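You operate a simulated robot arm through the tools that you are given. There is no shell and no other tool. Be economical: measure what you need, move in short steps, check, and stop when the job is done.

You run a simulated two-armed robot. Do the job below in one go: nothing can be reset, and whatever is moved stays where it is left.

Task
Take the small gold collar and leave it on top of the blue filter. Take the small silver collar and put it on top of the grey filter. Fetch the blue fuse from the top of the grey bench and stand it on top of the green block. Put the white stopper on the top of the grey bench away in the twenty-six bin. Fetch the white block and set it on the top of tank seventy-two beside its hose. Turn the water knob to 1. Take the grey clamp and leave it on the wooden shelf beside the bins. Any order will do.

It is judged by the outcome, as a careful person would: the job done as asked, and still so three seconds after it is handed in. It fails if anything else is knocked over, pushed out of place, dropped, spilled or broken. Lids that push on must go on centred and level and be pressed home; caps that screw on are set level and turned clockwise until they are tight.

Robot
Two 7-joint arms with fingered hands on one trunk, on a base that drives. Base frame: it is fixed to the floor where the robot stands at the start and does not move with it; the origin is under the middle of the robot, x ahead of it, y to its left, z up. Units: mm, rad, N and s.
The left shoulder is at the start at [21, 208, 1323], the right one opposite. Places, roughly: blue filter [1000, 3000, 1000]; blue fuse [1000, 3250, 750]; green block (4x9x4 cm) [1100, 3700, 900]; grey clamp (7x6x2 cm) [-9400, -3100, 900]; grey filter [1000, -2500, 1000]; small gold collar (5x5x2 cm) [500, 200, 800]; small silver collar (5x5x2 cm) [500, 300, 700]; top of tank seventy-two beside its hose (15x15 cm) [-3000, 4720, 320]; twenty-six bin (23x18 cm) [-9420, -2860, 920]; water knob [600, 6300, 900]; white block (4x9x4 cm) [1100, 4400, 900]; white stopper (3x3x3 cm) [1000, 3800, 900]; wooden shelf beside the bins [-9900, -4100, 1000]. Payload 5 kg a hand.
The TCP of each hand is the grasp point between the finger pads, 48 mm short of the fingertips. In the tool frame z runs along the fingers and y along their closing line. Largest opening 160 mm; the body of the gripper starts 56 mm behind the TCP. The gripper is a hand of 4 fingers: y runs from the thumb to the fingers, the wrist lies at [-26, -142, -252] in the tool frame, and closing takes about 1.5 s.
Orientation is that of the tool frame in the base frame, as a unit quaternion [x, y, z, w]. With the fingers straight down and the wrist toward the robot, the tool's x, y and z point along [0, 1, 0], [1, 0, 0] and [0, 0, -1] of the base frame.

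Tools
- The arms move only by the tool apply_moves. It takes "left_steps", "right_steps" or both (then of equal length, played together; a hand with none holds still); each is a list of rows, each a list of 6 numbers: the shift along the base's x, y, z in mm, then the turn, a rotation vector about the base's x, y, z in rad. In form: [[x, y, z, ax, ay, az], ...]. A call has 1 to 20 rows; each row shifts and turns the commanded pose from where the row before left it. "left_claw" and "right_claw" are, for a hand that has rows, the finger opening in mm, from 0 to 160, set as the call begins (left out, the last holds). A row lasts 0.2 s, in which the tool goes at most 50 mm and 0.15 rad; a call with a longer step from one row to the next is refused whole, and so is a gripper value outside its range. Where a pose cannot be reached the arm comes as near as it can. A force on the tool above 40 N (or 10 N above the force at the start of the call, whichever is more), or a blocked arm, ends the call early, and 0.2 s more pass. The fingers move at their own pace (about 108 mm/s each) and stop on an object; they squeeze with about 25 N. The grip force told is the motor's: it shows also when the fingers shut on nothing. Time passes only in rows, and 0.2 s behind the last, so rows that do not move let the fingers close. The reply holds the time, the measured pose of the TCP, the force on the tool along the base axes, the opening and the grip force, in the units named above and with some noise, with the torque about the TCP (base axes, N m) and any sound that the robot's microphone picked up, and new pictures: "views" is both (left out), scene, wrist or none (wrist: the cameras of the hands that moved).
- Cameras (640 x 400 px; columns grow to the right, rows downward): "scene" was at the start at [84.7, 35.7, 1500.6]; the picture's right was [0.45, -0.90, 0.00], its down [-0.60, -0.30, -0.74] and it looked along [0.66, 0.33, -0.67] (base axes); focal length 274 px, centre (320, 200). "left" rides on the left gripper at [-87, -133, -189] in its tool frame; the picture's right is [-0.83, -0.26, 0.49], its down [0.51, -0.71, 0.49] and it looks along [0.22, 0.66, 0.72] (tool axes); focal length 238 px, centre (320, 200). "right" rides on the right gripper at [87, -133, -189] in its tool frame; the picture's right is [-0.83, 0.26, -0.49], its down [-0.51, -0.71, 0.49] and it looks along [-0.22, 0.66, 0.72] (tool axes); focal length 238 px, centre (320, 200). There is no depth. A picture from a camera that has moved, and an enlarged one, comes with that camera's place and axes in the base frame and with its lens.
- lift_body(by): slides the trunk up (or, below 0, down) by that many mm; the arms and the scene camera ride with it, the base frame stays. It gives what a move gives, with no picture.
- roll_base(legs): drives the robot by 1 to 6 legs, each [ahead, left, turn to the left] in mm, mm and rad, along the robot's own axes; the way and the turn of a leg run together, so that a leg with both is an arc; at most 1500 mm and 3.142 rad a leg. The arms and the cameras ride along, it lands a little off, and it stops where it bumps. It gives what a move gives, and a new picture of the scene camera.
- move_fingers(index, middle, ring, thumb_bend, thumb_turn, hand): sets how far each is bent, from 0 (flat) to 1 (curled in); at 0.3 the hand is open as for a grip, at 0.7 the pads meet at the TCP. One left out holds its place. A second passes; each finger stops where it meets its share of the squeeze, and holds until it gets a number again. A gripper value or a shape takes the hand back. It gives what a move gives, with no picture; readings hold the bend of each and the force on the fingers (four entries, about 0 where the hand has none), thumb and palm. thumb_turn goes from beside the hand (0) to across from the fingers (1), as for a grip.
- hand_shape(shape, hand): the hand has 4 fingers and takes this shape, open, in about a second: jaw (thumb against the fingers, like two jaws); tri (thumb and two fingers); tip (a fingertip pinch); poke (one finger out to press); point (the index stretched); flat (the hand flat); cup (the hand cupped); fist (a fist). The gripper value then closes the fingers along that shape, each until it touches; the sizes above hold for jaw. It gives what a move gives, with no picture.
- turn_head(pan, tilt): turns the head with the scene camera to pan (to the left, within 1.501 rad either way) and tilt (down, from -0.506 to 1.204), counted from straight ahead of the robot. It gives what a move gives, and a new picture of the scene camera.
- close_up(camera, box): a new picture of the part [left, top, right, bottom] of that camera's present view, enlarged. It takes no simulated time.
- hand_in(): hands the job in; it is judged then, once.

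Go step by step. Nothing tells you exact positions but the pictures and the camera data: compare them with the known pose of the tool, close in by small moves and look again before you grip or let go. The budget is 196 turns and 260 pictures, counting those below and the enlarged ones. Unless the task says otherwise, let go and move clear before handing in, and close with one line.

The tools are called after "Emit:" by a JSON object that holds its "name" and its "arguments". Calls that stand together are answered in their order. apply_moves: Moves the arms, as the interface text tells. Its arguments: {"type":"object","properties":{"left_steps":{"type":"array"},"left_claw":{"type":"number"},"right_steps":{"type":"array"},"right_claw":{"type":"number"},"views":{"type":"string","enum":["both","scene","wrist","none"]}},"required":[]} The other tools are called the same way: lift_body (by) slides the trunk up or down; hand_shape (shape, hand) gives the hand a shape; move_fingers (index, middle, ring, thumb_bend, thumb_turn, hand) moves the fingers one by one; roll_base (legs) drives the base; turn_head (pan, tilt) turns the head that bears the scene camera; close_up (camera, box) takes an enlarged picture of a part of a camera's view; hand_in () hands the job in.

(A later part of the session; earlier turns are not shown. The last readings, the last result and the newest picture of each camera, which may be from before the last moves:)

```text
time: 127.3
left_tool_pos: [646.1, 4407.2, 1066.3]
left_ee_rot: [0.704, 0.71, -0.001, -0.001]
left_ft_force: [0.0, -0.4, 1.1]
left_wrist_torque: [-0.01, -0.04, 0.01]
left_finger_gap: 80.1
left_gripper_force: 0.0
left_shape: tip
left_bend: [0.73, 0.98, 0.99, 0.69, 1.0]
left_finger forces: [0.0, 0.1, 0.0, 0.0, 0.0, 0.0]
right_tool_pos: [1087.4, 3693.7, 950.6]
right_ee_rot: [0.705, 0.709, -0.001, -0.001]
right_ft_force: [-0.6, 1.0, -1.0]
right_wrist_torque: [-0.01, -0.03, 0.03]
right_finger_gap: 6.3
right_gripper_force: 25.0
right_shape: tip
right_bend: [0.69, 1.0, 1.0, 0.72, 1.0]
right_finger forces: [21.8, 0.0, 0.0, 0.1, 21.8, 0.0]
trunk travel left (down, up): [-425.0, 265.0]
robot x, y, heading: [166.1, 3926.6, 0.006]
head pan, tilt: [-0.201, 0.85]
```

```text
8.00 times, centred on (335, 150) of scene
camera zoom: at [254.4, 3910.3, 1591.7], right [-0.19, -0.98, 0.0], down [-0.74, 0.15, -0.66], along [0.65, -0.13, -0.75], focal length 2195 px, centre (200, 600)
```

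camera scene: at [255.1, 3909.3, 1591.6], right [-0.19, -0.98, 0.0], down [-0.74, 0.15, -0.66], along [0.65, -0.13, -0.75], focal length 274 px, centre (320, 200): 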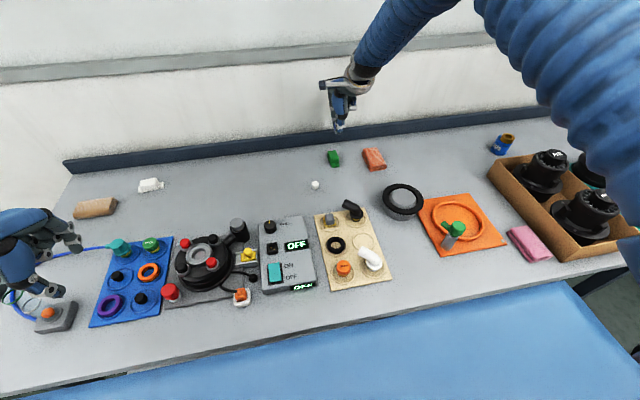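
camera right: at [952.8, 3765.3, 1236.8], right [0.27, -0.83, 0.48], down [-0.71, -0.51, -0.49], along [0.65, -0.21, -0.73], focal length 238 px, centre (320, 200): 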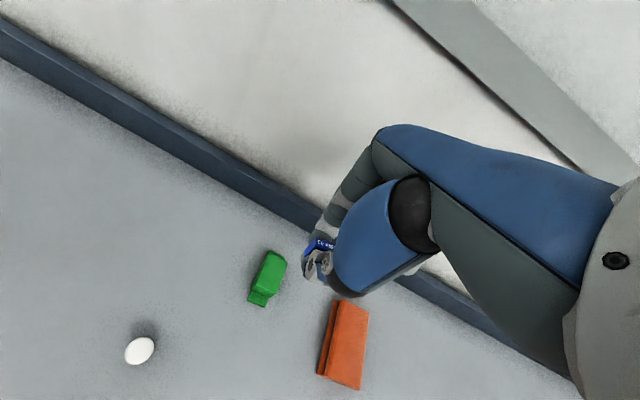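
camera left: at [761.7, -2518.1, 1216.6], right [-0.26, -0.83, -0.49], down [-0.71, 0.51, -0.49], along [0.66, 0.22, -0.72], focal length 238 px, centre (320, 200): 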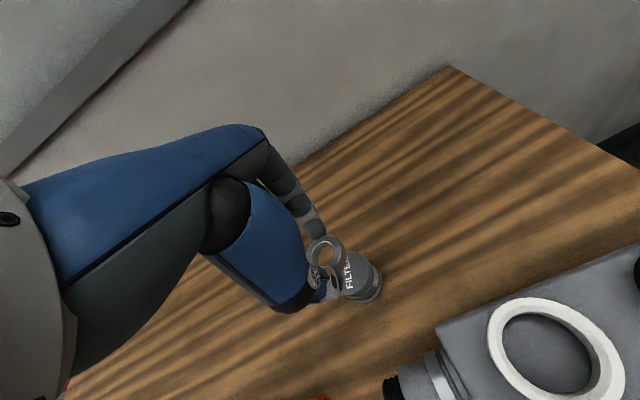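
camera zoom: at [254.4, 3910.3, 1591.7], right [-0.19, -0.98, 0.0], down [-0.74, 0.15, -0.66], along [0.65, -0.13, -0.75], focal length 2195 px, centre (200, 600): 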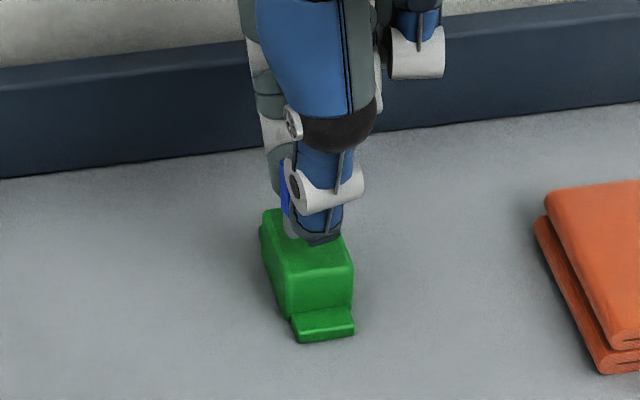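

Emit:
{"name": "apply_moves", "arguments": {"right_steps": [[0, 0, -1.5, 0, 0, 0], [0, 0, -1.5, 0, 0, 0], [0, 0, -1.5, 0, 0, 0], [0, 0, 0, 0, 0, 0]], "views": "none"}}

```text
time: 128.3
left_tool_pos: [645.4, 4407.9, 1065.7]
left_ee_rot: [0.705, 0.709, -0.002, 0.0]
left_ft_force: [0.2, -0.6, 0.2]
left_wrist_torque: [0.03, -0.04, 0.0]
left_finger_gap: 79.7
left_gripper_force: 0.0
left_shape: tip
left_bend: [0.73, 0.98, 0.99, 0.69, 1.0]
left_finger forces: [0.0, 0.0, 0.0, 0.0, 0.0, 0.1]
right_tool_pos: [1088.6, 3693.8, 944.4]
right_ee_rot: [0.704, 0.71, 0.0, -0.003]
right_ft_force: [0.0, 0.0, -0.6]
right_wrist_torque: [0.0, -0.01, 0.02]
right_finger_gap: 6.4
right_gripper_force: 25.1
right_shape: tip
right_bend: [0.69, 1.0, 1.0, 0.72, 1.0]
right_finger forces: [21.8, 0.1, 0.1, 0.1, 21.7, 0.0]
trunk travel left (down, up): [-425.0, 265.0]
robot x, y, heading: [167.0, 3927.9, 0.003]
head pan, tilt: [-0.201, 0.85]
```

Emit:
{"name": "apply_moves", "arguments": {"right_steps": [[0, 0, -1.5, 0, 0, 0], [0, 0, -1.5, 0, 0, 0], [0, 0, -1.5, 0, 0, 0], [0, 0, 0, 0, 0, 0]], "views": "none"}}

Emit:
{"name": "close_up", "arguments": {"camera": "right", "box": [230, 180, 370, 310]}}

```text
time: 129.3
left_tool_pos: [646.3, 4407.8, 1065.0]
left_ee_rot: [0.705, 0.709, -0.001, 0.0]
left_ft_force: [-0.2, 0.4, -0.2]
left_wrist_torque: [0.01, -0.04, 0.02]
left_finger_gap: 79.5
left_gripper_force: 0.0
left_shape: tip
left_bend: [0.73, 0.98, 0.99, 0.69, 1.0]
left_finger forces: [0.0, 0.0, 0.1, 0.1, 0.0, 0.0]
right_tool_pos: [1088.6, 3694.0, 940.4]
right_ee_rot: [0.704, 0.71, -0.001, -0.001]
right_ft_force: [-0.1, -0.1, 0.1]
right_wrist_torque: [0.0, -0.01, 0.01]
right_finger_gap: 6.5
right_gripper_force: 25.0
right_shape: tip
right_bend: [0.69, 1.0, 1.0, 0.72, 1.0]
right_finger forces: [21.8, 0.0, 0.0, 0.1, 21.7, 0.0]
trunk travel left (down, up): [-425.0, 265.0]
robot x, y, heading: [171.2, 3928.2, 0.004]
head pan, tilt: [-0.201, 0.85]
```

```text
3.08 times, centred on (300, 245) of right
camera zoom: at [955.3, 3778.7, 1130.3], right [0.27, -0.83, 0.48], down [-0.71, -0.51, -0.49], along [0.65, -0.21, -0.73], focal length 733 px, centre (382, 62)
```

zoom: 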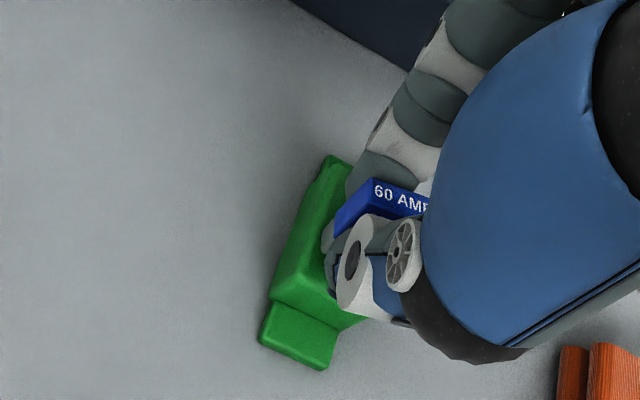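

There's no contact yet, so I'll go on gently.

Emit:
{"name": "apply_moves", "arguments": {"right_steps": [[0, 0, -1.5, 0, 0, 0], [0, 0, -1.5, 0, 0, 0], [0, 0, -1.5, 0, 0, 0], [0, 0, 0, 0, 0, 0]], "views": "none"}}

Emit:
{"name": "close_up", "arguments": {"camera": "scene", "box": [315, 135, 355, 170]}}

```text
time: 130.3
left_tool_pos: [646.8, 4408.0, 1065.7]
left_ee_rot: [0.705, 0.71, -0.001, 0.0]
left_ft_force: [-0.2, 0.4, -0.3]
left_wrist_torque: [0.0, 0.02, -0.01]
left_finger_gap: 79.9
left_gripper_force: 0.0
left_shape: tip
left_bend: [0.73, 0.98, 0.99, 0.69, 1.0]
left_finger forces: [0.0, 0.0, 0.0, 0.0, 0.1, 0.1]
right_tool_pos: [1087.7, 3693.5, 938.6]
right_ee_rot: [0.705, 0.709, 0.0, -0.001]
right_ft_force: [-0.4, 0.0, 7.5]
right_wrist_torque: [0.06, 0.02, -0.02]
right_finger_gap: 6.9
right_gripper_force: 24.7
right_shape: tip
right_bend: [0.69, 1.0, 1.0, 0.72, 1.0]
right_finger forces: [22.4, 0.0, 0.1, 0.0, 24.1, 0.1]
trunk travel left (down, up): [-425.0, 265.0]
robot x, y, heading: [167.9, 3925.9, 0.007]
head pan, tilt: [-0.201, 0.85]
```

```text
11.43 times, centred on (335, 152) of scene
camera zoom: at [253.5, 3910.4, 1591.8], right [-0.19, -0.98, 0.0], down [-0.74, 0.15, -0.66], along [0.65, -0.13, -0.75], focal length 3136 px, centre (149, 743)
```

zoom: 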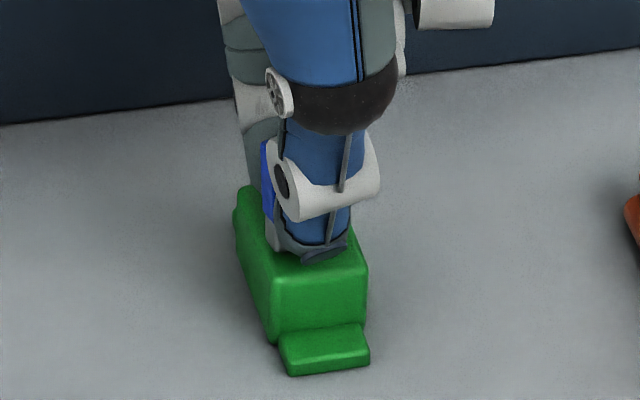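

There's contact at about 8 N. I'll ease off slightly and open slowly.

Emit:
{"name": "apply_moves", "arguments": {"right_steps": [[0, 0, 1, 0, 0, 0], [0, 0, 0, 0, 0, 0]], "right_claw": 14, "views": "none"}}

Emit:
{"name": "apply_moves", "arguments": {"right_steps": [[0, 0, 0, 0, 0, 0], [0, 0, 0, 0, 0, 0], [0, 0, 0, 0, 0, 0], [0, 0, 0, 0, 0, 0]], "right_claw": 60, "views": "none"}}

Emit:
{"name": "close_up", "arguments": {"camera": "right", "box": [230, 180, 370, 310]}}

```text
time: 130.9
left_tool_pos: [646.4, 4407.6, 1066.3]
left_ee_rot: [0.705, 0.709, -0.001, 0.0]
left_ft_force: [-0.6, -0.3, 0.2]
left_wrist_torque: [-0.01, -0.01, -0.02]
left_finger_gap: 79.6
left_gripper_force: 0.1
left_shape: tip
left_bend: [0.73, 0.98, 0.99, 0.69, 1.0]
left_finger forces: [0.1, 0.0, 0.2, 0.0, 0.1, 0.0]
right_tool_pos: [1087.6, 3693.2, 937.6]
right_ee_rot: [0.704, 0.71, -0.002, -0.001]
right_ft_force: [1.0, -0.3, 0.1]
right_wrist_torque: [-0.02, 0.03, -0.02]
right_finger_gap: 13.6
right_gripper_force: 0.0
right_shape: tip
right_bend: [0.64, 0.98, 0.99, 0.73, 1.0]
right_finger forces: [0.0, 0.1, 0.0, 0.0, 0.0, 0.1]
trunk travel left (down, up): [-425.0, 265.0]
robot x, y, heading: [165.9, 3927.9, 0.0]
head pan, tilt: [-0.201, 0.85]
```

```text
time: 131.9
left_tool_pos: [646.6, 4406.8, 1067.1]
left_ee_rot: [0.705, 0.709, -0.001, -0.001]
left_ft_force: [0.4, 0.5, -0.4]
left_wrist_torque: [0.03, -0.03, 0.05]
left_finger_gap: 79.8
left_gripper_force: 0.0
left_shape: tip
left_bend: [0.73, 0.98, 0.99, 0.69, 1.0]
left_finger forces: [0.0, 0.0, 0.0, 0.0, 0.1, 0.1]
right_tool_pos: [1088.4, 3692.7, 937.7]
right_ee_rot: [0.704, 0.71, -0.001, -0.002]
right_ft_force: [-0.5, -1.0, -0.6]
right_wrist_torque: [-0.03, 0.05, 0.0]
right_finger_gap: 59.1
right_gripper_force: 0.0
right_shape: tip
right_bend: [0.73, 0.98, 0.99, 0.73, 1.0]
right_finger forces: [0.0, 0.0, 0.0, 0.1, 0.1, 0.0]
trunk travel left (down, up): [-425.0, 265.0]
robot x, y, heading: [168.4, 3927.6, 0.005]
head pan, tilt: [-0.201, 0.85]
```

```text
3.08 times, centred on (300, 245) of right
camera zoom: at [955.3, 3778.5, 1126.9], right [0.27, -0.83, 0.48], down [-0.71, -0.51, -0.49], along [0.65, -0.21, -0.73], focal length 733 px, centre (382, 62)
```

zoom: 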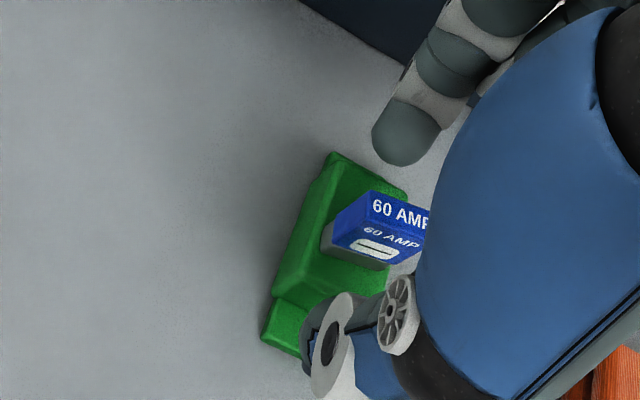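

The fuse stands on the green block. I'll raise the hand straight up and check from above.

Emit:
{"name": "apply_moves", "arguments": {"right_steps": [[0, 0, 15, 0, 0, 0], [0, 0, 35, 0, 0, 0], [0, 0, 45, 0, 0, 0], [0, 0, 25, 0, 0, 0], [-40, 0, 0, 0, 0, 0], [-40, 0, 0, 0, 0, 0]], "views": "none"}}

Emit:
{"name": "close_up", "arguments": {"camera": "scene", "box": [295, 120, 375, 200]}}

Emit:
{"name": "close_up", "arguments": {"camera": "right", "box": [80, 100, 400, 380]}}

```text
time: 133.3
left_tool_pos: [645.7, 4407.9, 1067.4]
left_ee_rot: [0.705, 0.709, -0.001, 0.0]
left_ft_force: [-1.1, 0.5, 0.2]
left_wrist_torque: [0.01, -0.03, 0.0]
left_finger_gap: 79.8
left_gripper_force: 0.1
left_shape: tip
left_bend: [0.73, 0.98, 0.99, 0.69, 1.0]
left_finger forces: [0.0, 0.0, 0.1, 0.0, 0.0, 0.1]
right_tool_pos: [1007.3, 3693.4, 1059.3]
right_ee_rot: [0.705, 0.709, 0.0, -0.001]
right_ft_force: [0.0, 0.5, 1.1]
right_wrist_torque: [-0.05, 0.05, 0.01]
right_finger_gap: 59.7
right_gripper_force: 0.1
right_shape: tip
right_bend: [0.73, 0.98, 0.99, 0.73, 1.0]
right_finger forces: [0.0, 0.0, 0.0, 0.1, 0.0, 0.1]
trunk travel left (down, up): [-425.0, 265.0]
robot x, y, heading: [169.8, 3927.3, 0.008]
head pan, tilt: [-0.201, 0.85]
```

```text
5.00 times, centred on (335, 160) of scene
camera zoom: at [253.0, 3910.4, 1591.8], right [-0.19, -0.98, 0.0], down [-0.74, 0.14, -0.66], along [0.65, -0.13, -0.75], focal length 1372 px, centre (245, 400)
```

zoom: 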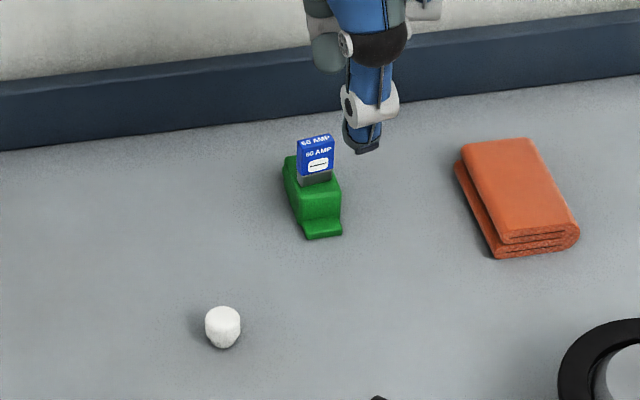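

```text
1.43 times, centred on (240, 240) of right
camera zoom: at [873.9, 3778.7, 1248.0], right [0.27, -0.83, 0.48], down [-0.71, -0.51, -0.49], along [0.66, -0.21, -0.72], focal length 340 px, centre (434, 143)
```

zoom: 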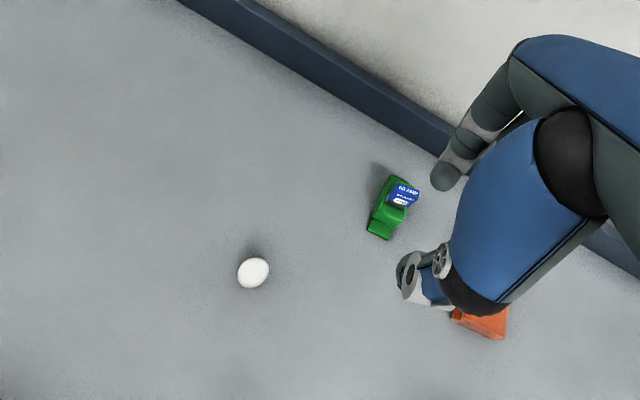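

The fuse stands well. Next I'll move the right hand over the white stopper at about [962, 3788].

Emit:
{"name": "apply_moves", "arguments": {"right_steps": [[-15, 32, 0, 0, 0, 0], [-15, 32, 0, 0, 0, 0], [-15, 31, 0, 0, 0, 0], [0, 0, -45, 0, 0, 0], [0, 0, -45, 0, 0, 0], [0, 0, 0, 0, 0, 0]], "right_claw": 80, "views": "none"}}

Emit:
{"name": "close_up", "arguments": {"camera": "right", "box": [230, 180, 390, 320]}}

Emit:
{"name": "close_up", "arguments": {"camera": "scene", "box": [275, 140, 375, 220]}}

```text
time: 134.8
left_tool_pos: [645.6, 4407.1, 1065.9]
left_ee_rot: [0.704, 0.71, -0.001, 0.0]
left_ft_force: [-0.2, 0.3, -1.1]
left_wrist_torque: [-0.02, -0.07, 0.02]
left_finger_gap: 79.6
left_gripper_force: 0.0
left_shape: tip
left_bend: [0.73, 0.98, 0.99, 0.69, 1.0]
left_finger forces: [0.0, 0.0, 0.0, 0.0, 0.1, 0.1]
right_tool_pos: [961.5, 3790.1, 967.9]
right_ee_rot: [0.705, 0.709, 0.0, -0.002]
right_ft_force: [-0.5, 0.5, -0.1]
right_wrist_torque: [-0.05, -0.07, -0.01]
right_finger_gap: 79.7
right_gripper_force: 0.0
right_shape: tip
right_bend: [0.73, 0.98, 0.99, 0.7, 1.0]
right_finger forces: [0.0, 0.0, 0.0, 0.0, 0.0, 0.0]
trunk travel left (down, up): [-425.0, 265.0]
robot x, y, heading: [170.4, 3930.3, 0.009]
head pan, tilt: [-0.201, 0.85]
```

```text
2.86 times, centred on (310, 250) of right
camera zoom: at [827.7, 3874.5, 1157.3], right [0.27, -0.83, 0.48], down [-0.71, -0.51, -0.49], along [0.66, -0.21, -0.73], focal length 681 px, centre (349, 57)
```

zoom: 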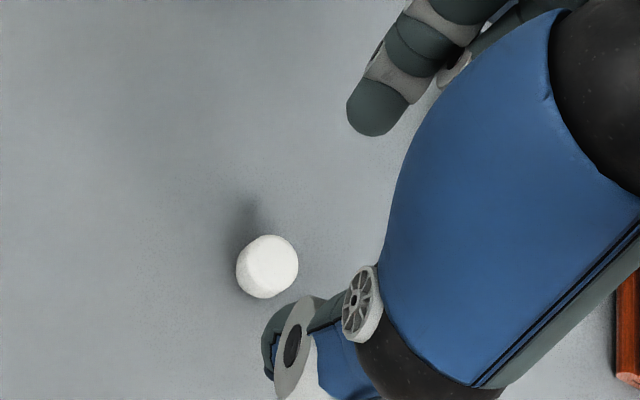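

```text
5.00 times, centred on (325, 180) of scene
camera zoom: at [253.0, 3910.6, 1591.8], right [-0.19, -0.98, 0.0], down [-0.74, 0.14, -0.66], along [0.65, -0.13, -0.75], focal length 1372 px, centre (295, 300)
```

zoom: 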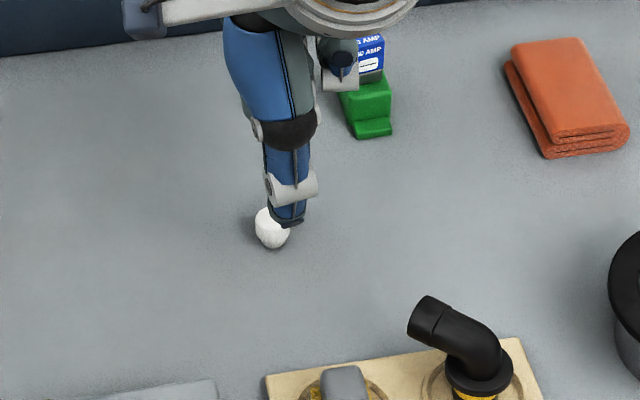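

The stopper is at about [957, 3790]. I'll descend around it and close.

Emit:
{"name": "apply_moves", "arguments": {"right_steps": [[-4, 1, -25, 0, 0, 0], [0, 0, -22, 0, 0, 0], [0, 0, -14, 0, 0, 0], [0, 0, 0, 0, 0, 0]], "views": "none"}}

Emit:
{"name": "close_up", "arguments": {"camera": "right", "box": [250, 180, 390, 310]}}

```text
time: 135.8
left_tool_pos: [646.4, 4406.9, 1065.2]
left_ee_rot: [0.705, 0.709, -0.001, 0.0]
left_ft_force: [-0.5, 0.0, 0.8]
left_wrist_torque: [0.0, -0.04, 0.0]
left_finger_gap: 79.9
left_gripper_force: 0.0
left_shape: tip
left_bend: [0.73, 0.98, 0.99, 0.69, 1.0]
left_finger forces: [0.0, 0.0, 0.1, 0.1, 0.1, 0.0]
right_tool_pos: [958.6, 3789.2, 907.3]
right_ee_rot: [0.704, 0.71, -0.001, -0.003]
right_ft_force: [0.3, 0.2, 0.6]
right_wrist_torque: [0.0, -0.03, 0.01]
right_finger_gap: 79.6
right_gripper_force: 0.0
right_shape: tip
right_bend: [0.73, 0.98, 0.99, 0.7, 1.0]
right_finger forces: [0.0, 0.0, 0.0, 0.1, 0.0, 0.0]
trunk travel left (down, up): [-425.0, 265.0]
robot x, y, heading: [169.0, 3927.4, 0.005]
head pan, tilt: [-0.201, 0.85]
```

```text
3.08 times, centred on (320, 245) of right
camera zoom: at [825.9, 3874.4, 1096.5], right [0.27, -0.83, 0.48], down [-0.71, -0.51, -0.49], along [0.66, -0.21, -0.73], focal length 733 px, centre (320, 62)
```

zoom: 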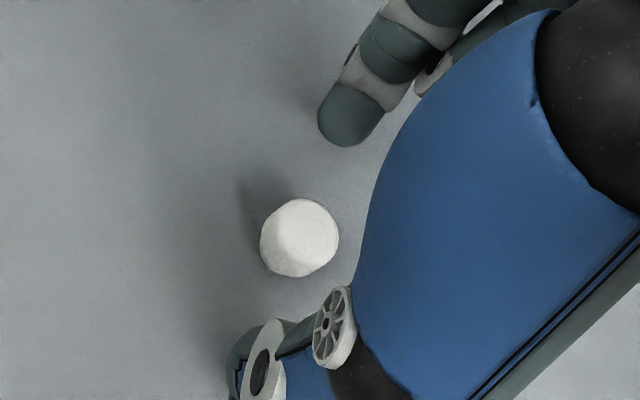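

The stopper is between the fingers, so I'll make a small correction and close.

Emit:
{"name": "apply_moves", "arguments": {"right_steps": [[0, 3, -2, 0, 0, 0], [0, 0, 0, 0, 0, 0], [0, 0, 0, 0, 0, 0], [0, 0, 0, 0, 0, 0], [0, 0, 0, 0, 0, 0], [0, 0, 0, 0, 0, 0], [0, 0, 0, 0, 0, 0]], "right_claw": 5, "views": "none"}}

Emit:
{"name": "apply_moves", "arguments": {"right_steps": [[0, 0, 15, 0, 0, 0], [0, 0, 35, 0, 0, 0], [0, 0, 45, 0, 0, 0], [0, 0, 45, 0, 0, 0], [0, 0, 30, 0, 0, 0], [0, 0, 0, 0, 0, 0]], "views": "none"}}

Emit:
{"name": "close_up", "arguments": {"camera": "right", "box": [250, 180, 390, 310]}}

```text
time: 137.3
left_tool_pos: [646.7, 4406.3, 1065.9]
left_ee_rot: [0.705, 0.71, -0.001, 0.0]
left_ft_force: [-0.9, -0.7, -0.2]
left_wrist_torque: [-0.02, 0.01, 0.05]
left_finger_gap: 79.9
left_gripper_force: 0.1
left_shape: tip
left_bend: [0.73, 0.98, 0.99, 0.69, 1.0]
left_finger forces: [0.0, 0.0, 0.0, 0.1, 0.0, 0.1]
right_tool_pos: [959.3, 3791.2, 905.0]
right_ee_rot: [0.705, 0.709, 0.0, -0.001]
right_ft_force: [0.5, 0.1, -0.6]
right_wrist_torque: [0.01, -0.01, 0.02]
right_finger_gap: 16.0
right_gripper_force: 25.0
right_shape: tip
right_bend: [0.71, 1.0, 1.0, 0.73, 1.0]
right_finger forces: [23.5, 0.0, 0.1, 0.0, 23.4, 0.0]
trunk travel left (down, up): [-425.0, 265.0]
robot x, y, heading: [168.9, 3924.7, 0.009]
head pan, tilt: [-0.201, 0.85]
```

```text
time: 138.8
left_tool_pos: [647.2, 4407.5, 1066.5]
left_ee_rot: [0.704, 0.71, -0.002, 0.0]
left_ft_force: [0.7, 0.2, 0.3]
left_wrist_torque: [-0.03, 0.03, -0.03]
left_finger_gap: 79.9
left_gripper_force: 0.0
left_shape: tip
left_bend: [0.73, 0.98, 0.99, 0.69, 1.0]
left_finger forces: [0.0, 0.0, 0.0, 0.0, 0.1, 0.1]
right_tool_pos: [960.3, 3792.0, 1074.7]
right_ee_rot: [0.705, 0.71, 0.0, -0.002]
right_ft_force: [1.0, -0.2, -0.7]
right_wrist_torque: [0.02, 0.0, 0.01]
right_finger_gap: 15.7
right_gripper_force: 24.7
right_shape: tip
right_bend: [0.71, 1.0, 1.0, 0.73, 1.0]
right_finger forces: [23.5, 0.0, 0.0, 0.0, 23.5, 0.0]
trunk travel left (down, up): [-425.0, 265.0]
robot x, y, heading: [169.0, 3926.4, 0.01]
head pan, tilt: [-0.201, 0.85]
```

```text
3.08 times, centred on (320, 245) of right
camera zoom: at [827.4, 3877.6, 1265.0], right [0.27, -0.83, 0.48], down [-0.71, -0.51, -0.49], along [0.65, -0.21, -0.73], focal length 733 px, centre (320, 62)
```

zoom: 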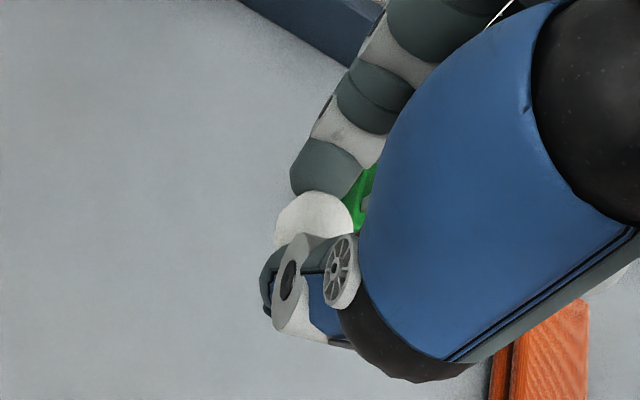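

The stopper is held. I'll back off and drive left toward the water knob near [600, 6300], looking as I go.

Emit:
{"name": "roll_base", "arguments": {"legs": [[-500, 0, -0.008]]}}

Emit:
{"name": "turn_head", "arguments": {"pan": 0.9, "tilt": 0.35}}

```text
time: 141.7
left_tool_pos: [149.0, 4404.2, 1066.2]
left_ee_rot: [0.707, 0.707, -0.002, 0.0]
left_ft_force: [-0.8, 0.9, 0.0]
left_wrist_torque: [0.02, -0.04, 0.0]
left_finger_gap: 79.9
left_gripper_force: 0.1
left_shape: tip
left_bend: [0.73, 0.98, 0.99, 0.69, 1.0]
left_finger forces: [0.1, 0.0, 0.1, 0.1, 0.0, 0.0]
right_tool_pos: [458.5, 3785.9, 1076.4]
right_ee_rot: [0.706, 0.708, -0.001, -0.001]
right_ft_force: [0.2, -0.5, 0.4]
right_wrist_torque: [-0.02, -0.01, 0.0]
right_finger_gap: 16.0
right_gripper_force: 25.2
right_shape: tip
right_bend: [0.71, 1.0, 1.0, 0.73, 1.0]
right_finger forces: [23.4, 0.0, 0.1, 0.1, 23.6, 0.0]
trunk travel left (down, up): [-425.0, 265.0]
robot x, y, heading: [-332.8, 3927.0, 0.0]
head pan, tilt: [-0.201, 0.85]
camera scene: at [-246.2, 3908.3, 1591.7], right [-0.2, -0.98, 0.0], down [-0.74, 0.15, -0.66], along [0.65, -0.13, -0.75], focal length 274 px, centre (320, 200)
```

scene: 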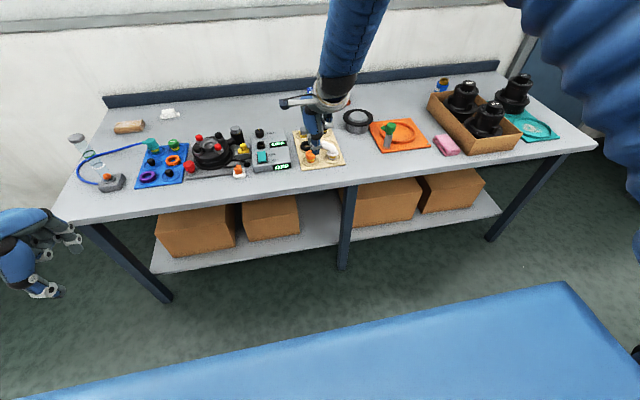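

```text
time: 143.0
left_tool_pos: [149.9, 4403.6, 1066.9]
left_ee_rot: [0.707, 0.707, -0.002, 0.0]
left_ft_force: [0.1, 0.3, 0.2]
left_wrist_torque: [-0.01, 0.02, 0.0]
left_finger_gap: 79.9
left_gripper_force: 0.1
left_shape: tip
left_bend: [0.73, 0.98, 0.99, 0.69, 1.0]
left_finger forces: [0.0, 0.1, 0.1, 0.1, 0.0, 0.1]
right_tool_pos: [459.0, 3787.3, 1075.9]
right_ee_rot: [0.707, 0.707, 0.0, -0.002]
right_ft_force: [0.0, -0.3, -0.4]
right_wrist_torque: [-0.01, 0.02, 0.0]
right_finger_gap: 16.2
right_gripper_force: 24.9
right_shape: tip
right_bend: [0.71, 1.0, 1.0, 0.73, 1.0]
right_finger forces: [23.5, 0.0, 0.1, 0.1, 23.5, 0.0]
trunk travel left (down, up): [-425.0, 265.0]
robot x, y, heading: [-330.6, 3926.7, 0.001]
head pan, tilt: [0.901, 0.351]
camera scene: at [-264.0, 3996.9, 1635.3], right [0.78, -0.62, 0.0], down [-0.21, -0.27, -0.94], along [0.58, 0.74, -0.34], focal length 274 px, centre (320, 200)
```

scene: 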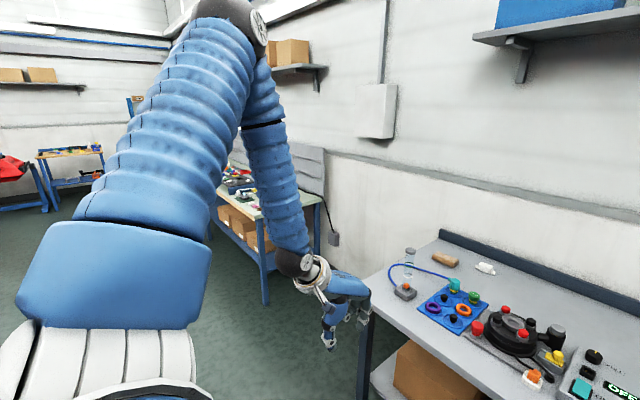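

The next table, with a blue frame, is further left. I'll drive 2 m left and look at it.

Emit:
{"name": "roll_base", "arguments": {"legs": [[0, 1200, 0], [0, 950, 0]]}}

Emit:
{"name": "turn_head", "arguments": {"pan": 0.25, "tilt": 0.5}}

```text
time: 153.7
left_tool_pos: [168.0, 6562.1, 1066.4]
left_ee_rot: [0.713, 0.701, -0.001, 0.0]
left_ft_force: [0.3, -0.3, 0.7]
left_wrist_torque: [-0.03, 0.03, -0.01]
left_finger_gap: 79.6
left_gripper_force: 0.0
left_shape: tip
left_bend: [0.73, 0.98, 0.99, 0.69, 1.0]
left_finger forces: [0.1, 0.0, 0.0, 0.0, 0.0, 0.0]
right_tool_pos: [468.4, 5941.6, 1075.7]
right_ee_rot: [0.713, 0.701, -0.001, -0.002]
right_ft_force: [1.3, 0.5, -0.7]
right_wrist_torque: [0.0, 0.01, 0.0]
right_finger_gap: 16.0
right_gripper_force: 24.9
right_shape: tip
right_bend: [0.71, 1.0, 1.0, 0.73, 1.0]
right_finger forces: [23.5, 0.0, 0.1, 0.1, 23.5, 0.1]
trunk travel left (down, up): [-425.0, 265.0]
robot x, y, heading: [-320.8, 6088.9, -0.016]
head pan, tilt: [0.901, 0.351]
camera scene: at [-252.2, 6162.9, 1635.3], right [0.77, -0.63, 0.0], down [-0.22, -0.27, -0.94], along [0.59, 0.73, -0.34], focal length 274 px, centre (320, 200)
```

scene: 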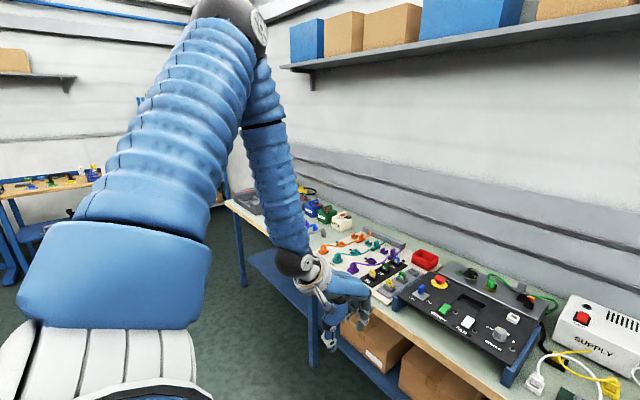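

```text
time: 154.8
left_tool_pos: [167.7, 6562.6, 1066.5]
left_ee_rot: [0.712, 0.702, -0.002, 0.0]
left_ft_force: [-0.6, 1.2, -0.3]
left_wrist_torque: [-0.01, -0.02, 0.0]
left_finger_gap: 79.4
left_gripper_force: 0.1
left_shape: tip
left_bend: [0.73, 0.98, 0.99, 0.69, 1.0]
left_finger forces: [0.0, 0.0, 0.0, 0.0, 0.1, 0.0]
right_tool_pos: [468.1, 5941.0, 1075.4]
right_ee_rot: [0.713, 0.702, -0.001, -0.002]
right_ft_force: [0.1, -0.6, 0.2]
right_wrist_torque: [0.0, -0.02, -0.01]
right_finger_gap: 16.2
right_gripper_force: 24.9
right_shape: tip
right_bend: [0.71, 1.0, 1.0, 0.73, 1.0]
right_finger forces: [23.6, 0.0, 0.1, 0.0, 23.5, 0.0]
trunk travel left (down, up): [-425.0, 265.0]
robot x, y, heading: [-323.1, 6091.4, -0.018]
head pan, tilt: [0.25, 0.499]
camera scene: at [-222.7, 6111.8, 1621.7], right [0.23, -0.97, 0.0], down [-0.47, -0.11, -0.88], along [0.85, 0.2, -0.48], focal length 274 px, centre (320, 200)
```

scene: 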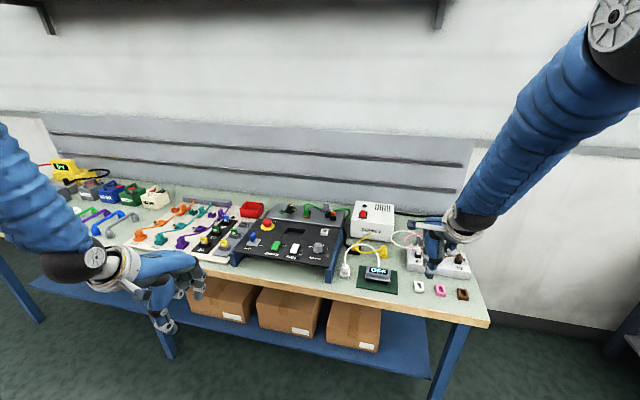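

Emit:
{"name": "close_up", "arguments": {"camera": "scene", "box": [180, 190, 400, 300]}}

Emit:
{"name": "close_up", "arguments": {"camera": "scene", "box": [230, 205, 340, 275]}}

```text
2.91 times, centred on (290, 245) of scene
camera zoom: at [-222.7, 6111.8, 1621.7], right [0.23, -0.97, 0.0], down [-0.47, -0.11, -0.88], along [0.85, 0.2, -0.48], focal length 798 px, centre (407, 69)
```

zoom: 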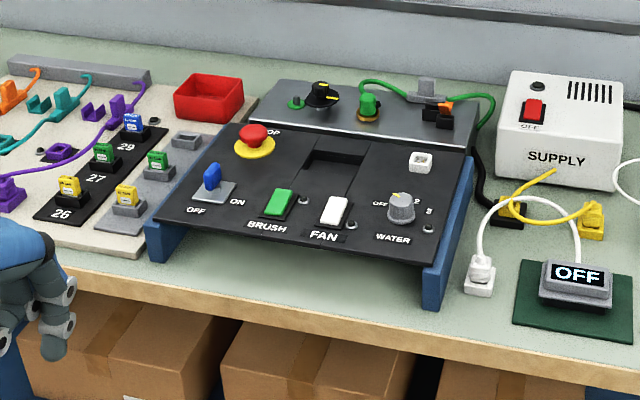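

```text
5.71 times, centred on (285, 240) of scene
camera zoom: at [-222.7, 6111.8, 1621.7], right [0.23, -0.97, 0.0], down [-0.47, -0.11, -0.88], along [0.85, 0.2, -0.48], focal length 1568 px, centre (520, -29)
```

zoom: 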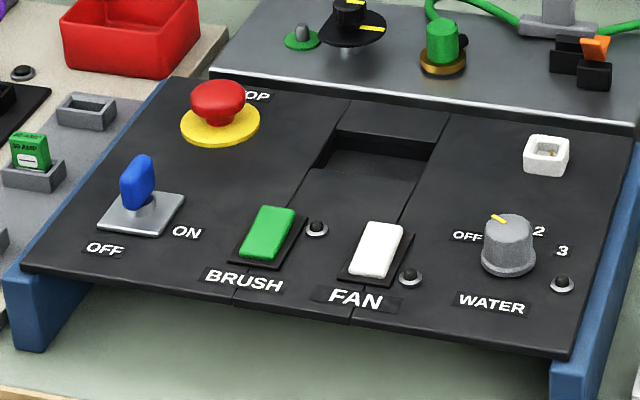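

I see the WATER knob with OFF, 2 and 3 marked and the "1" hidden behind it. I'll move closer and view it from above with the left wrist camera.

Emit:
{"name": "roll_base", "arguments": {"legs": [[330, 0, 0.018]]}}

Emit:
{"name": "turn_head", "arguments": {"pan": 0.25, "tilt": 0.85}}

Emit:
{"name": "close_up", "arguments": {"camera": "scene", "box": [260, 150, 360, 230]}}

```text
time: 156.9
left_tool_pos: [486.8, 6568.7, 1065.9]
left_ee_rot: [0.706, 0.708, -0.002, 0.0]
left_ft_force: [0.0, 0.4, -0.8]
left_wrist_torque: [-0.03, 0.07, -0.03]
left_finger_gap: 79.6
left_gripper_force: 0.2
left_shape: tip
left_bend: [0.73, 0.98, 0.99, 0.69, 1.0]
left_finger forces: [0.0, 0.0, 0.0, 0.0, 0.1, 0.1]
right_tool_pos: [797.1, 5952.4, 1075.2]
right_ee_rot: [0.706, 0.708, -0.001, -0.002]
right_ft_force: [-0.1, -0.2, -1.1]
right_wrist_torque: [0.01, 0.06, 0.0]
right_finger_gap: 15.9
right_gripper_force: 24.5
right_shape: tip
right_bend: [0.71, 1.0, 1.0, 0.73, 1.0]
right_finger forces: [23.6, 0.0, 0.1, 0.0, 23.5, 0.0]
trunk travel left (down, up): [-425.0, 265.0]
robot x, y, heading: [9.0, 6093.2, 0.002]
head pan, tilt: [0.25, 0.499]
camera scene: at [104.5, 6111.0, 1621.6], right [0.25, -0.97, 0.0], down [-0.46, -0.12, -0.88], along [0.85, 0.22, -0.48], focal length 274 px, centre (320, 200)
```

scene: 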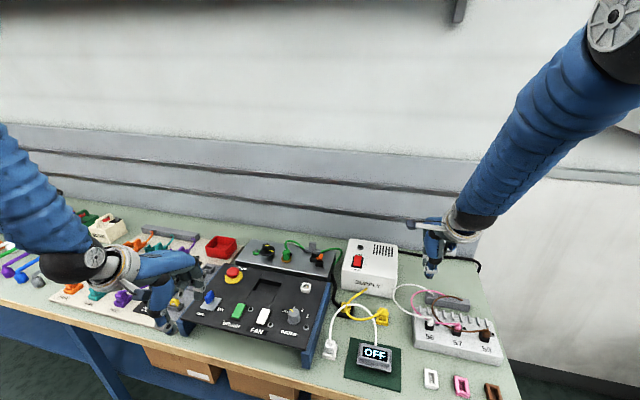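

```text
time: 157.8
left_tool_pos: [486.7, 6569.3, 1066.4]
left_ee_rot: [0.707, 0.707, -0.001, -0.001]
left_ft_force: [0.2, 0.0, 0.5]
left_wrist_torque: [0.01, -0.03, 0.01]
left_finger_gap: 79.8
left_gripper_force: 0.0
left_shape: tip
left_bend: [0.73, 0.98, 0.99, 0.69, 1.0]
left_finger forces: [0.0, 0.0, 0.0, 0.0, 0.0, 0.1]
right_tool_pos: [797.6, 5951.9, 1075.5]
right_ee_rot: [0.706, 0.708, -0.001, -0.001]
right_ft_force: [0.7, 0.1, 0.1]
right_wrist_torque: [0.02, -0.05, 0.0]
right_finger_gap: 16.3
right_gripper_force: 25.1
right_shape: tip
right_bend: [0.71, 1.0, 1.0, 0.73, 1.0]
right_finger forces: [23.4, 0.0, 0.0, 0.0, 23.5, 0.0]
trunk travel left (down, up): [-425.0, 265.0]
robot x, y, heading: [7.2, 6088.1, -0.002]
head pan, tilt: [0.25, 0.85]
camera scene: at [90.7, 6107.8, 1591.8], right [0.25, -0.97, 0.0], down [-0.73, -0.19, -0.66], along [0.64, 0.16, -0.75], focal length 274 px, centre (320, 200)
```

scene: 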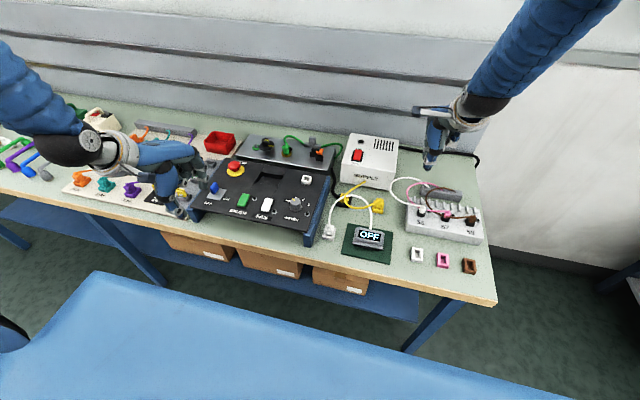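

```text
5.00 times, centred on (310, 190) of scene
camera zoom: at [90.7, 6107.8, 1591.8], right [0.25, -0.97, 0.0], down [-0.73, -0.19, -0.66], along [0.64, 0.16, -0.75], focal length 1372 px, centre (370, 250)
```

zoom: 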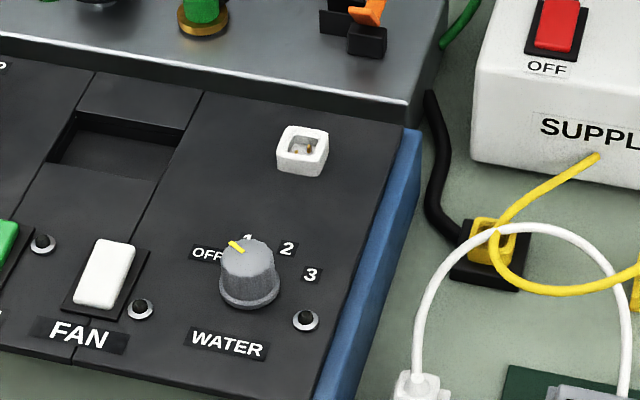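

Pointer at OFF; "1" is just clockwise of it. The knob's top is at about [619, 6319, 943]. I'll bring the left hand over it.

Emit:
{"name": "apply_moves", "arguments": {"left_steps": [[19, -36, 0, 0, 0, 0], [19, -36, 0, 0, 0, 0], [19, -36, 0, 0, 0, 0], [19, -36, 0, 0, 0, 0], [19, -36, 0, 0, 0, 0], [19, -36, 0, 0, 0, 0], [18, -34, 0, 0, 0, 0], [0, 0, 0, 0, 0, 0]], "left_claw": 80, "views": "wrist"}}

Emit:
{"name": "close_up", "arguments": {"camera": "left", "box": [260, 190, 440, 330]}}

```text
time: 159.6
left_tool_pos: [618.5, 6320.0, 1066.8]
left_ee_rot: [0.705, 0.709, -0.001, 0.0]
left_ft_force: [0.2, 0.1, 0.8]
left_wrist_torque: [-0.09, -0.03, -0.04]
left_finger_gap: 79.9
left_gripper_force: 0.0
left_shape: tip
left_bend: [0.73, 0.98, 0.99, 0.69, 1.0]
left_finger forces: [0.0, 0.0, 0.0, 0.0, 0.1, 0.0]
right_tool_pos: [796.7, 5952.8, 1076.0]
right_ee_rot: [0.706, 0.708, -0.001, -0.001]
right_ft_force: [-0.8, 0.7, 0.4]
right_wrist_torque: [-0.06, -0.01, 0.0]
right_finger_gap: 15.8
right_gripper_force: 25.2
right_shape: tip
right_bend: [0.71, 1.0, 1.0, 0.73, 1.0]
right_finger forces: [23.5, 0.1, 0.0, 0.0, 23.5, 0.0]
trunk travel left (down, up): [-425.0, 265.0]
robot x, y, heading: [9.1, 6090.4, 0.003]
head pan, tilt: [0.25, 0.85]
camera left: at [486.2, 6233.4, 1256.0], right [-0.26, -0.84, -0.48], down [-0.71, 0.5, -0.49], along [0.65, 0.22, -0.72], focal length 238 px, centre (320, 200)
```

left: 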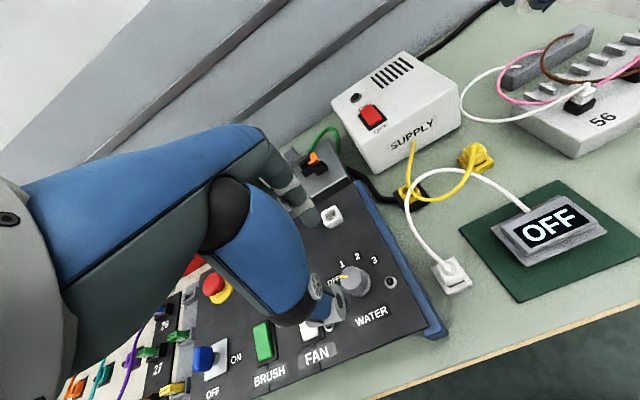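

```text
2.86 times, centred on (350, 260) of left
camera zoom: at [486.2, 6233.4, 1256.0], right [-0.26, -0.84, -0.48], down [-0.71, 0.5, -0.49], along [0.65, 0.22, -0.72], focal length 681 px, centre (234, 29)
```

zoom: 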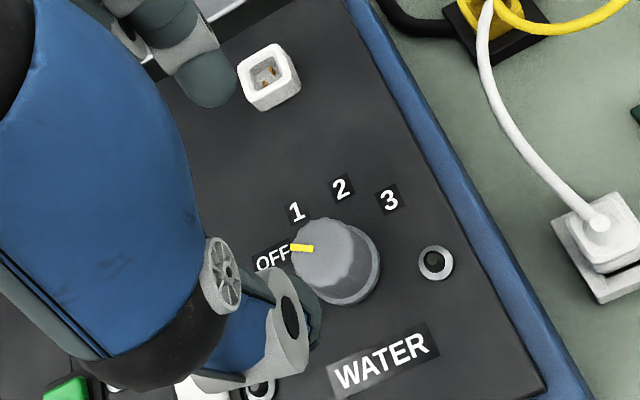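

The labels are evenly spaced, so "1" is about 37° clockwise of OFF, and the knob axis is near [611, 6323]. I'll centre over it and descend.

Emit:
{"name": "apply_moves", "arguments": {"left_steps": [[-7, 3, -20, 0, 0, 0], [0, 0, -35, 0, 0, 0], [0, 0, -25, 0, 0, 0], [0, 0, 0, 0, 0, 0]], "left_claw": 75, "views": "none"}}

Emit:
{"name": "close_up", "arguments": {"camera": "left", "box": [260, 180, 420, 320]}}

Emit:
{"name": "close_up", "arguments": {"camera": "scene", "box": [250, 150, 350, 230]}}

```text
time: 160.6
left_tool_pos: [610.5, 6321.3, 986.6]
left_ee_rot: [0.707, 0.708, -0.002, 0.0]
left_ft_force: [-0.1, -0.3, 0.1]
left_wrist_torque: [-0.02, -0.01, 0.0]
left_finger_gap: 75.7
left_gripper_force: 0.1
left_shape: tip
left_bend: [0.73, 0.98, 0.99, 0.71, 1.0]
left_finger forces: [0.0, 0.0, 0.0, 0.0, 0.1, 0.0]
right_tool_pos: [797.8, 5951.4, 1076.9]
right_ee_rot: [0.707, 0.707, -0.001, -0.002]
right_ft_force: [-0.4, -0.6, -0.1]
right_wrist_torque: [0.02, -0.02, 0.02]
right_finger_gap: 15.8
right_gripper_force: 24.8
right_shape: tip
right_bend: [0.71, 1.0, 1.0, 0.73, 1.0]
right_finger forces: [23.5, 0.1, 0.1, 0.0, 23.5, 0.0]
trunk travel left (down, up): [-425.0, 265.0]
robot x, y, heading: [3.3, 6086.5, 0.002]
head pan, tilt: [0.25, 0.85]
```

```text
2.86 times, centred on (340, 250) of left
camera zoom: at [478.9, 6234.7, 1175.7], right [-0.26, -0.84, -0.49], down [-0.71, 0.5, -0.49], along [0.65, 0.22, -0.72], focal length 681 px, centre (263, 57)
```

zoom: 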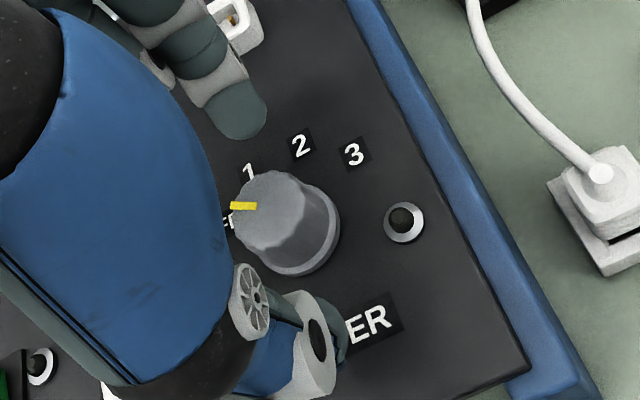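

```text
5.00 times, centred on (300, 190) of scene
camera zoom: at [90.9, 6107.7, 1591.7], right [0.25, -0.97, 0.0], down [-0.73, -0.19, -0.66], along [0.64, 0.16, -0.75], focal length 1372 px, centre (420, 250)
```

zoom: 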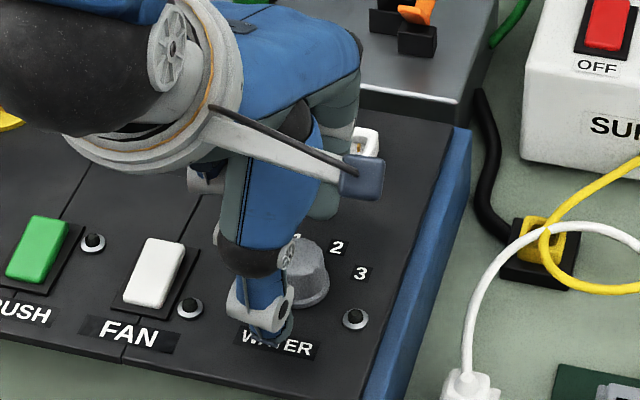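

The knob is well centred between the fingers. I'll lower 10 mm and close on it.

Emit:
{"name": "apply_moves", "arguments": {"left_steps": [[1, 0, -5, 0, 0, 0], [0, 0, -5, 0, 0, 0], [0, 0, 0, 0, 0, 0]], "views": "none"}}

Emit:
{"name": "apply_moves", "arguments": {"left_steps": [[0, 0, 0, 0, 0, 0], [0, 0, 0, 0, 0, 0], [0, 0, 0, 0, 0, 0], [0, 0, 0, 0, 0, 0], [0, 0, 0, 0, 0, 0]], "left_claw": 5, "views": "none"}}

Emit:
{"name": "close_up", "arguments": {"camera": "left", "box": [260, 180, 420, 320]}}

```text
time: 161.4
left_tool_pos: [612.8, 6321.8, 976.1]
left_ee_rot: [0.706, 0.708, -0.001, 0.0]
left_ft_force: [0.5, -0.2, -0.1]
left_wrist_torque: [-0.02, -0.02, -0.01]
left_finger_gap: 75.6
left_gripper_force: 0.1
left_shape: tip
left_bend: [0.73, 0.98, 0.99, 0.71, 1.0]
left_finger forces: [0.0, 0.0, 0.0, 0.0, 0.0, 0.1]
right_tool_pos: [796.0, 5950.8, 1076.3]
right_ee_rot: [0.706, 0.708, -0.001, -0.002]
right_ft_force: [-1.2, 0.1, 0.6]
right_wrist_torque: [0.0, 0.01, 0.01]
right_finger_gap: 15.9
right_gripper_force: 25.3
right_shape: tip
right_bend: [0.71, 1.0, 1.0, 0.73, 1.0]
right_finger forces: [23.5, 0.0, 0.0, 0.1, 23.5, 0.0]
trunk travel left (down, up): [-425.0, 265.0]
robot x, y, heading: [6.6, 6090.5, 0.0]
head pan, tilt: [0.25, 0.85]
```

```text
time: 162.6
left_tool_pos: [613.1, 6321.2, 975.8]
left_ee_rot: [0.706, 0.708, -0.001, 0.0]
left_ft_force: [-3.9, -0.5, 1.2]
left_wrist_torque: [-0.01, 0.18, 0.02]
left_finger_gap: 24.9
left_gripper_force: 25.0
left_shape: tip
left_bend: [0.72, 1.0, 1.0, 0.73, 1.0]
left_finger forces: [21.7, 0.1, 0.0, 0.0, 26.5, 0.1]
right_tool_pos: [796.5, 5951.4, 1075.0]
right_ee_rot: [0.707, 0.708, -0.001, -0.001]
right_ft_force: [0.3, 0.3, -0.9]
right_wrist_torque: [-0.02, -0.03, 0.0]
right_finger_gap: 16.1
right_gripper_force: 25.5
right_shape: tip
right_bend: [0.71, 1.0, 1.0, 0.73, 1.0]
right_finger forces: [23.4, 0.0, 0.0, 0.0, 23.5, 0.0]
trunk travel left (down, up): [-425.0, 265.0]
robot x, y, heading: [5.7, 6087.7, 0.005]
head pan, tilt: [0.25, 0.85]
```

```text
2.86 times, centred on (340, 250) of left
camera zoom: at [480.1, 6234.6, 1166.0], right [-0.26, -0.84, -0.49], down [-0.71, 0.5, -0.49], along [0.65, 0.22, -0.72], focal length 681 px, centre (263, 57)
```

zoom: 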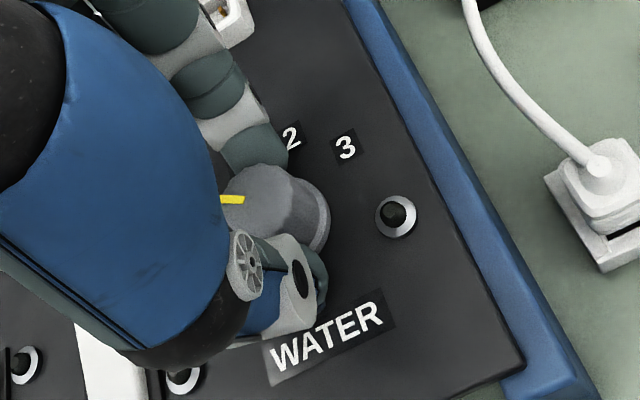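

The knob is gripped. I'll turn it clockwise about 37°.

Emit:
{"name": "apply_moves", "arguments": {"left_steps": [[0, 0, 0, 0, 0, -0.11], [0, 0, 0, 0, 0, -0.11], [0, 0, 0, 0, 0, -0.11], [0, 0, 0, 0, 0, -0.11], [0, 0, 0, 0, 0, -0.11], [0, 0, 0, 0, 0, -0.1], [0, 0, 0, 0, 0, 0]], "views": "none"}}

Emit:
{"name": "close_up", "arguments": {"camera": "left", "box": [260, 180, 420, 320]}}

Emit:
{"name": "close_up", "arguments": {"camera": "scene", "box": [250, 150, 350, 230]}}

```text
time: 164.2
left_tool_pos: [613.1, 6319.7, 976.0]
left_ee_rot: [0.896, 0.444, 0.0, -0.001]
left_ft_force: [-4.9, -2.9, -1.5]
left_wrist_torque: [-0.1, 0.22, 0.03]
left_finger_gap: 24.9
left_gripper_force: 25.0
left_shape: tip
left_bend: [0.72, 1.0, 1.0, 0.73, 1.0]
left_finger forces: [24.1, 0.1, 0.0, 0.1, 25.7, 0.1]
right_tool_pos: [797.9, 5949.9, 1075.9]
right_ee_rot: [0.706, 0.708, 0.0, -0.002]
right_ft_force: [-0.8, 0.0, 0.3]
right_wrist_torque: [0.03, 0.01, 0.04]
right_finger_gap: 16.2
right_gripper_force: 25.1
right_shape: tip
right_bend: [0.71, 1.0, 1.0, 0.73, 1.0]
right_finger forces: [23.4, 0.0, 0.0, 0.1, 23.5, 0.0]
trunk travel left (down, up): [-425.0, 265.0]
robot x, y, heading: [6.9, 6086.6, -0.002]
head pan, tilt: [0.25, 0.85]
```

```text
2.86 times, centred on (340, 250) of left
camera zoom: at [454.8, 6331.8, 1166.1], right [-0.71, -0.51, -0.49], down [-0.26, 0.83, -0.49], along [0.65, -0.22, -0.72], focal length 681 px, centre (263, 57)
```

zoom: 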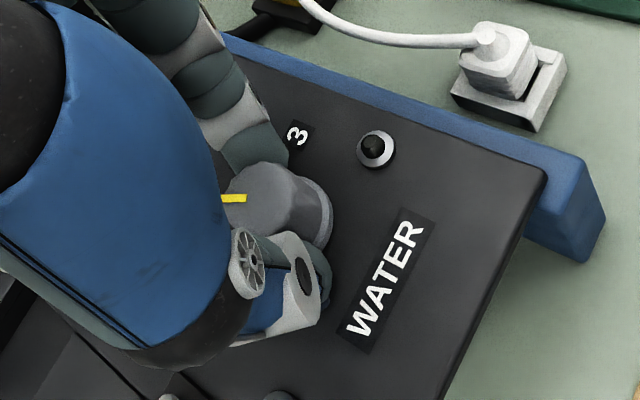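

```text
5.00 times, centred on (300, 190) of scene
camera zoom: at [91.1, 6106.7, 1591.7], right [0.25, -0.97, 0.0], down [-0.73, -0.19, -0.66], along [0.64, 0.16, -0.75], focal length 1372 px, centre (420, 250)
```

zoom: 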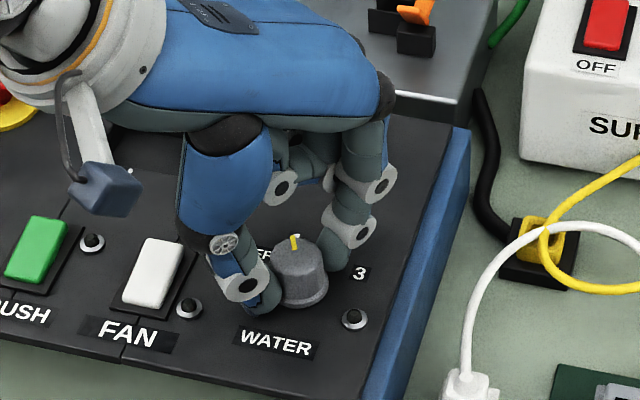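

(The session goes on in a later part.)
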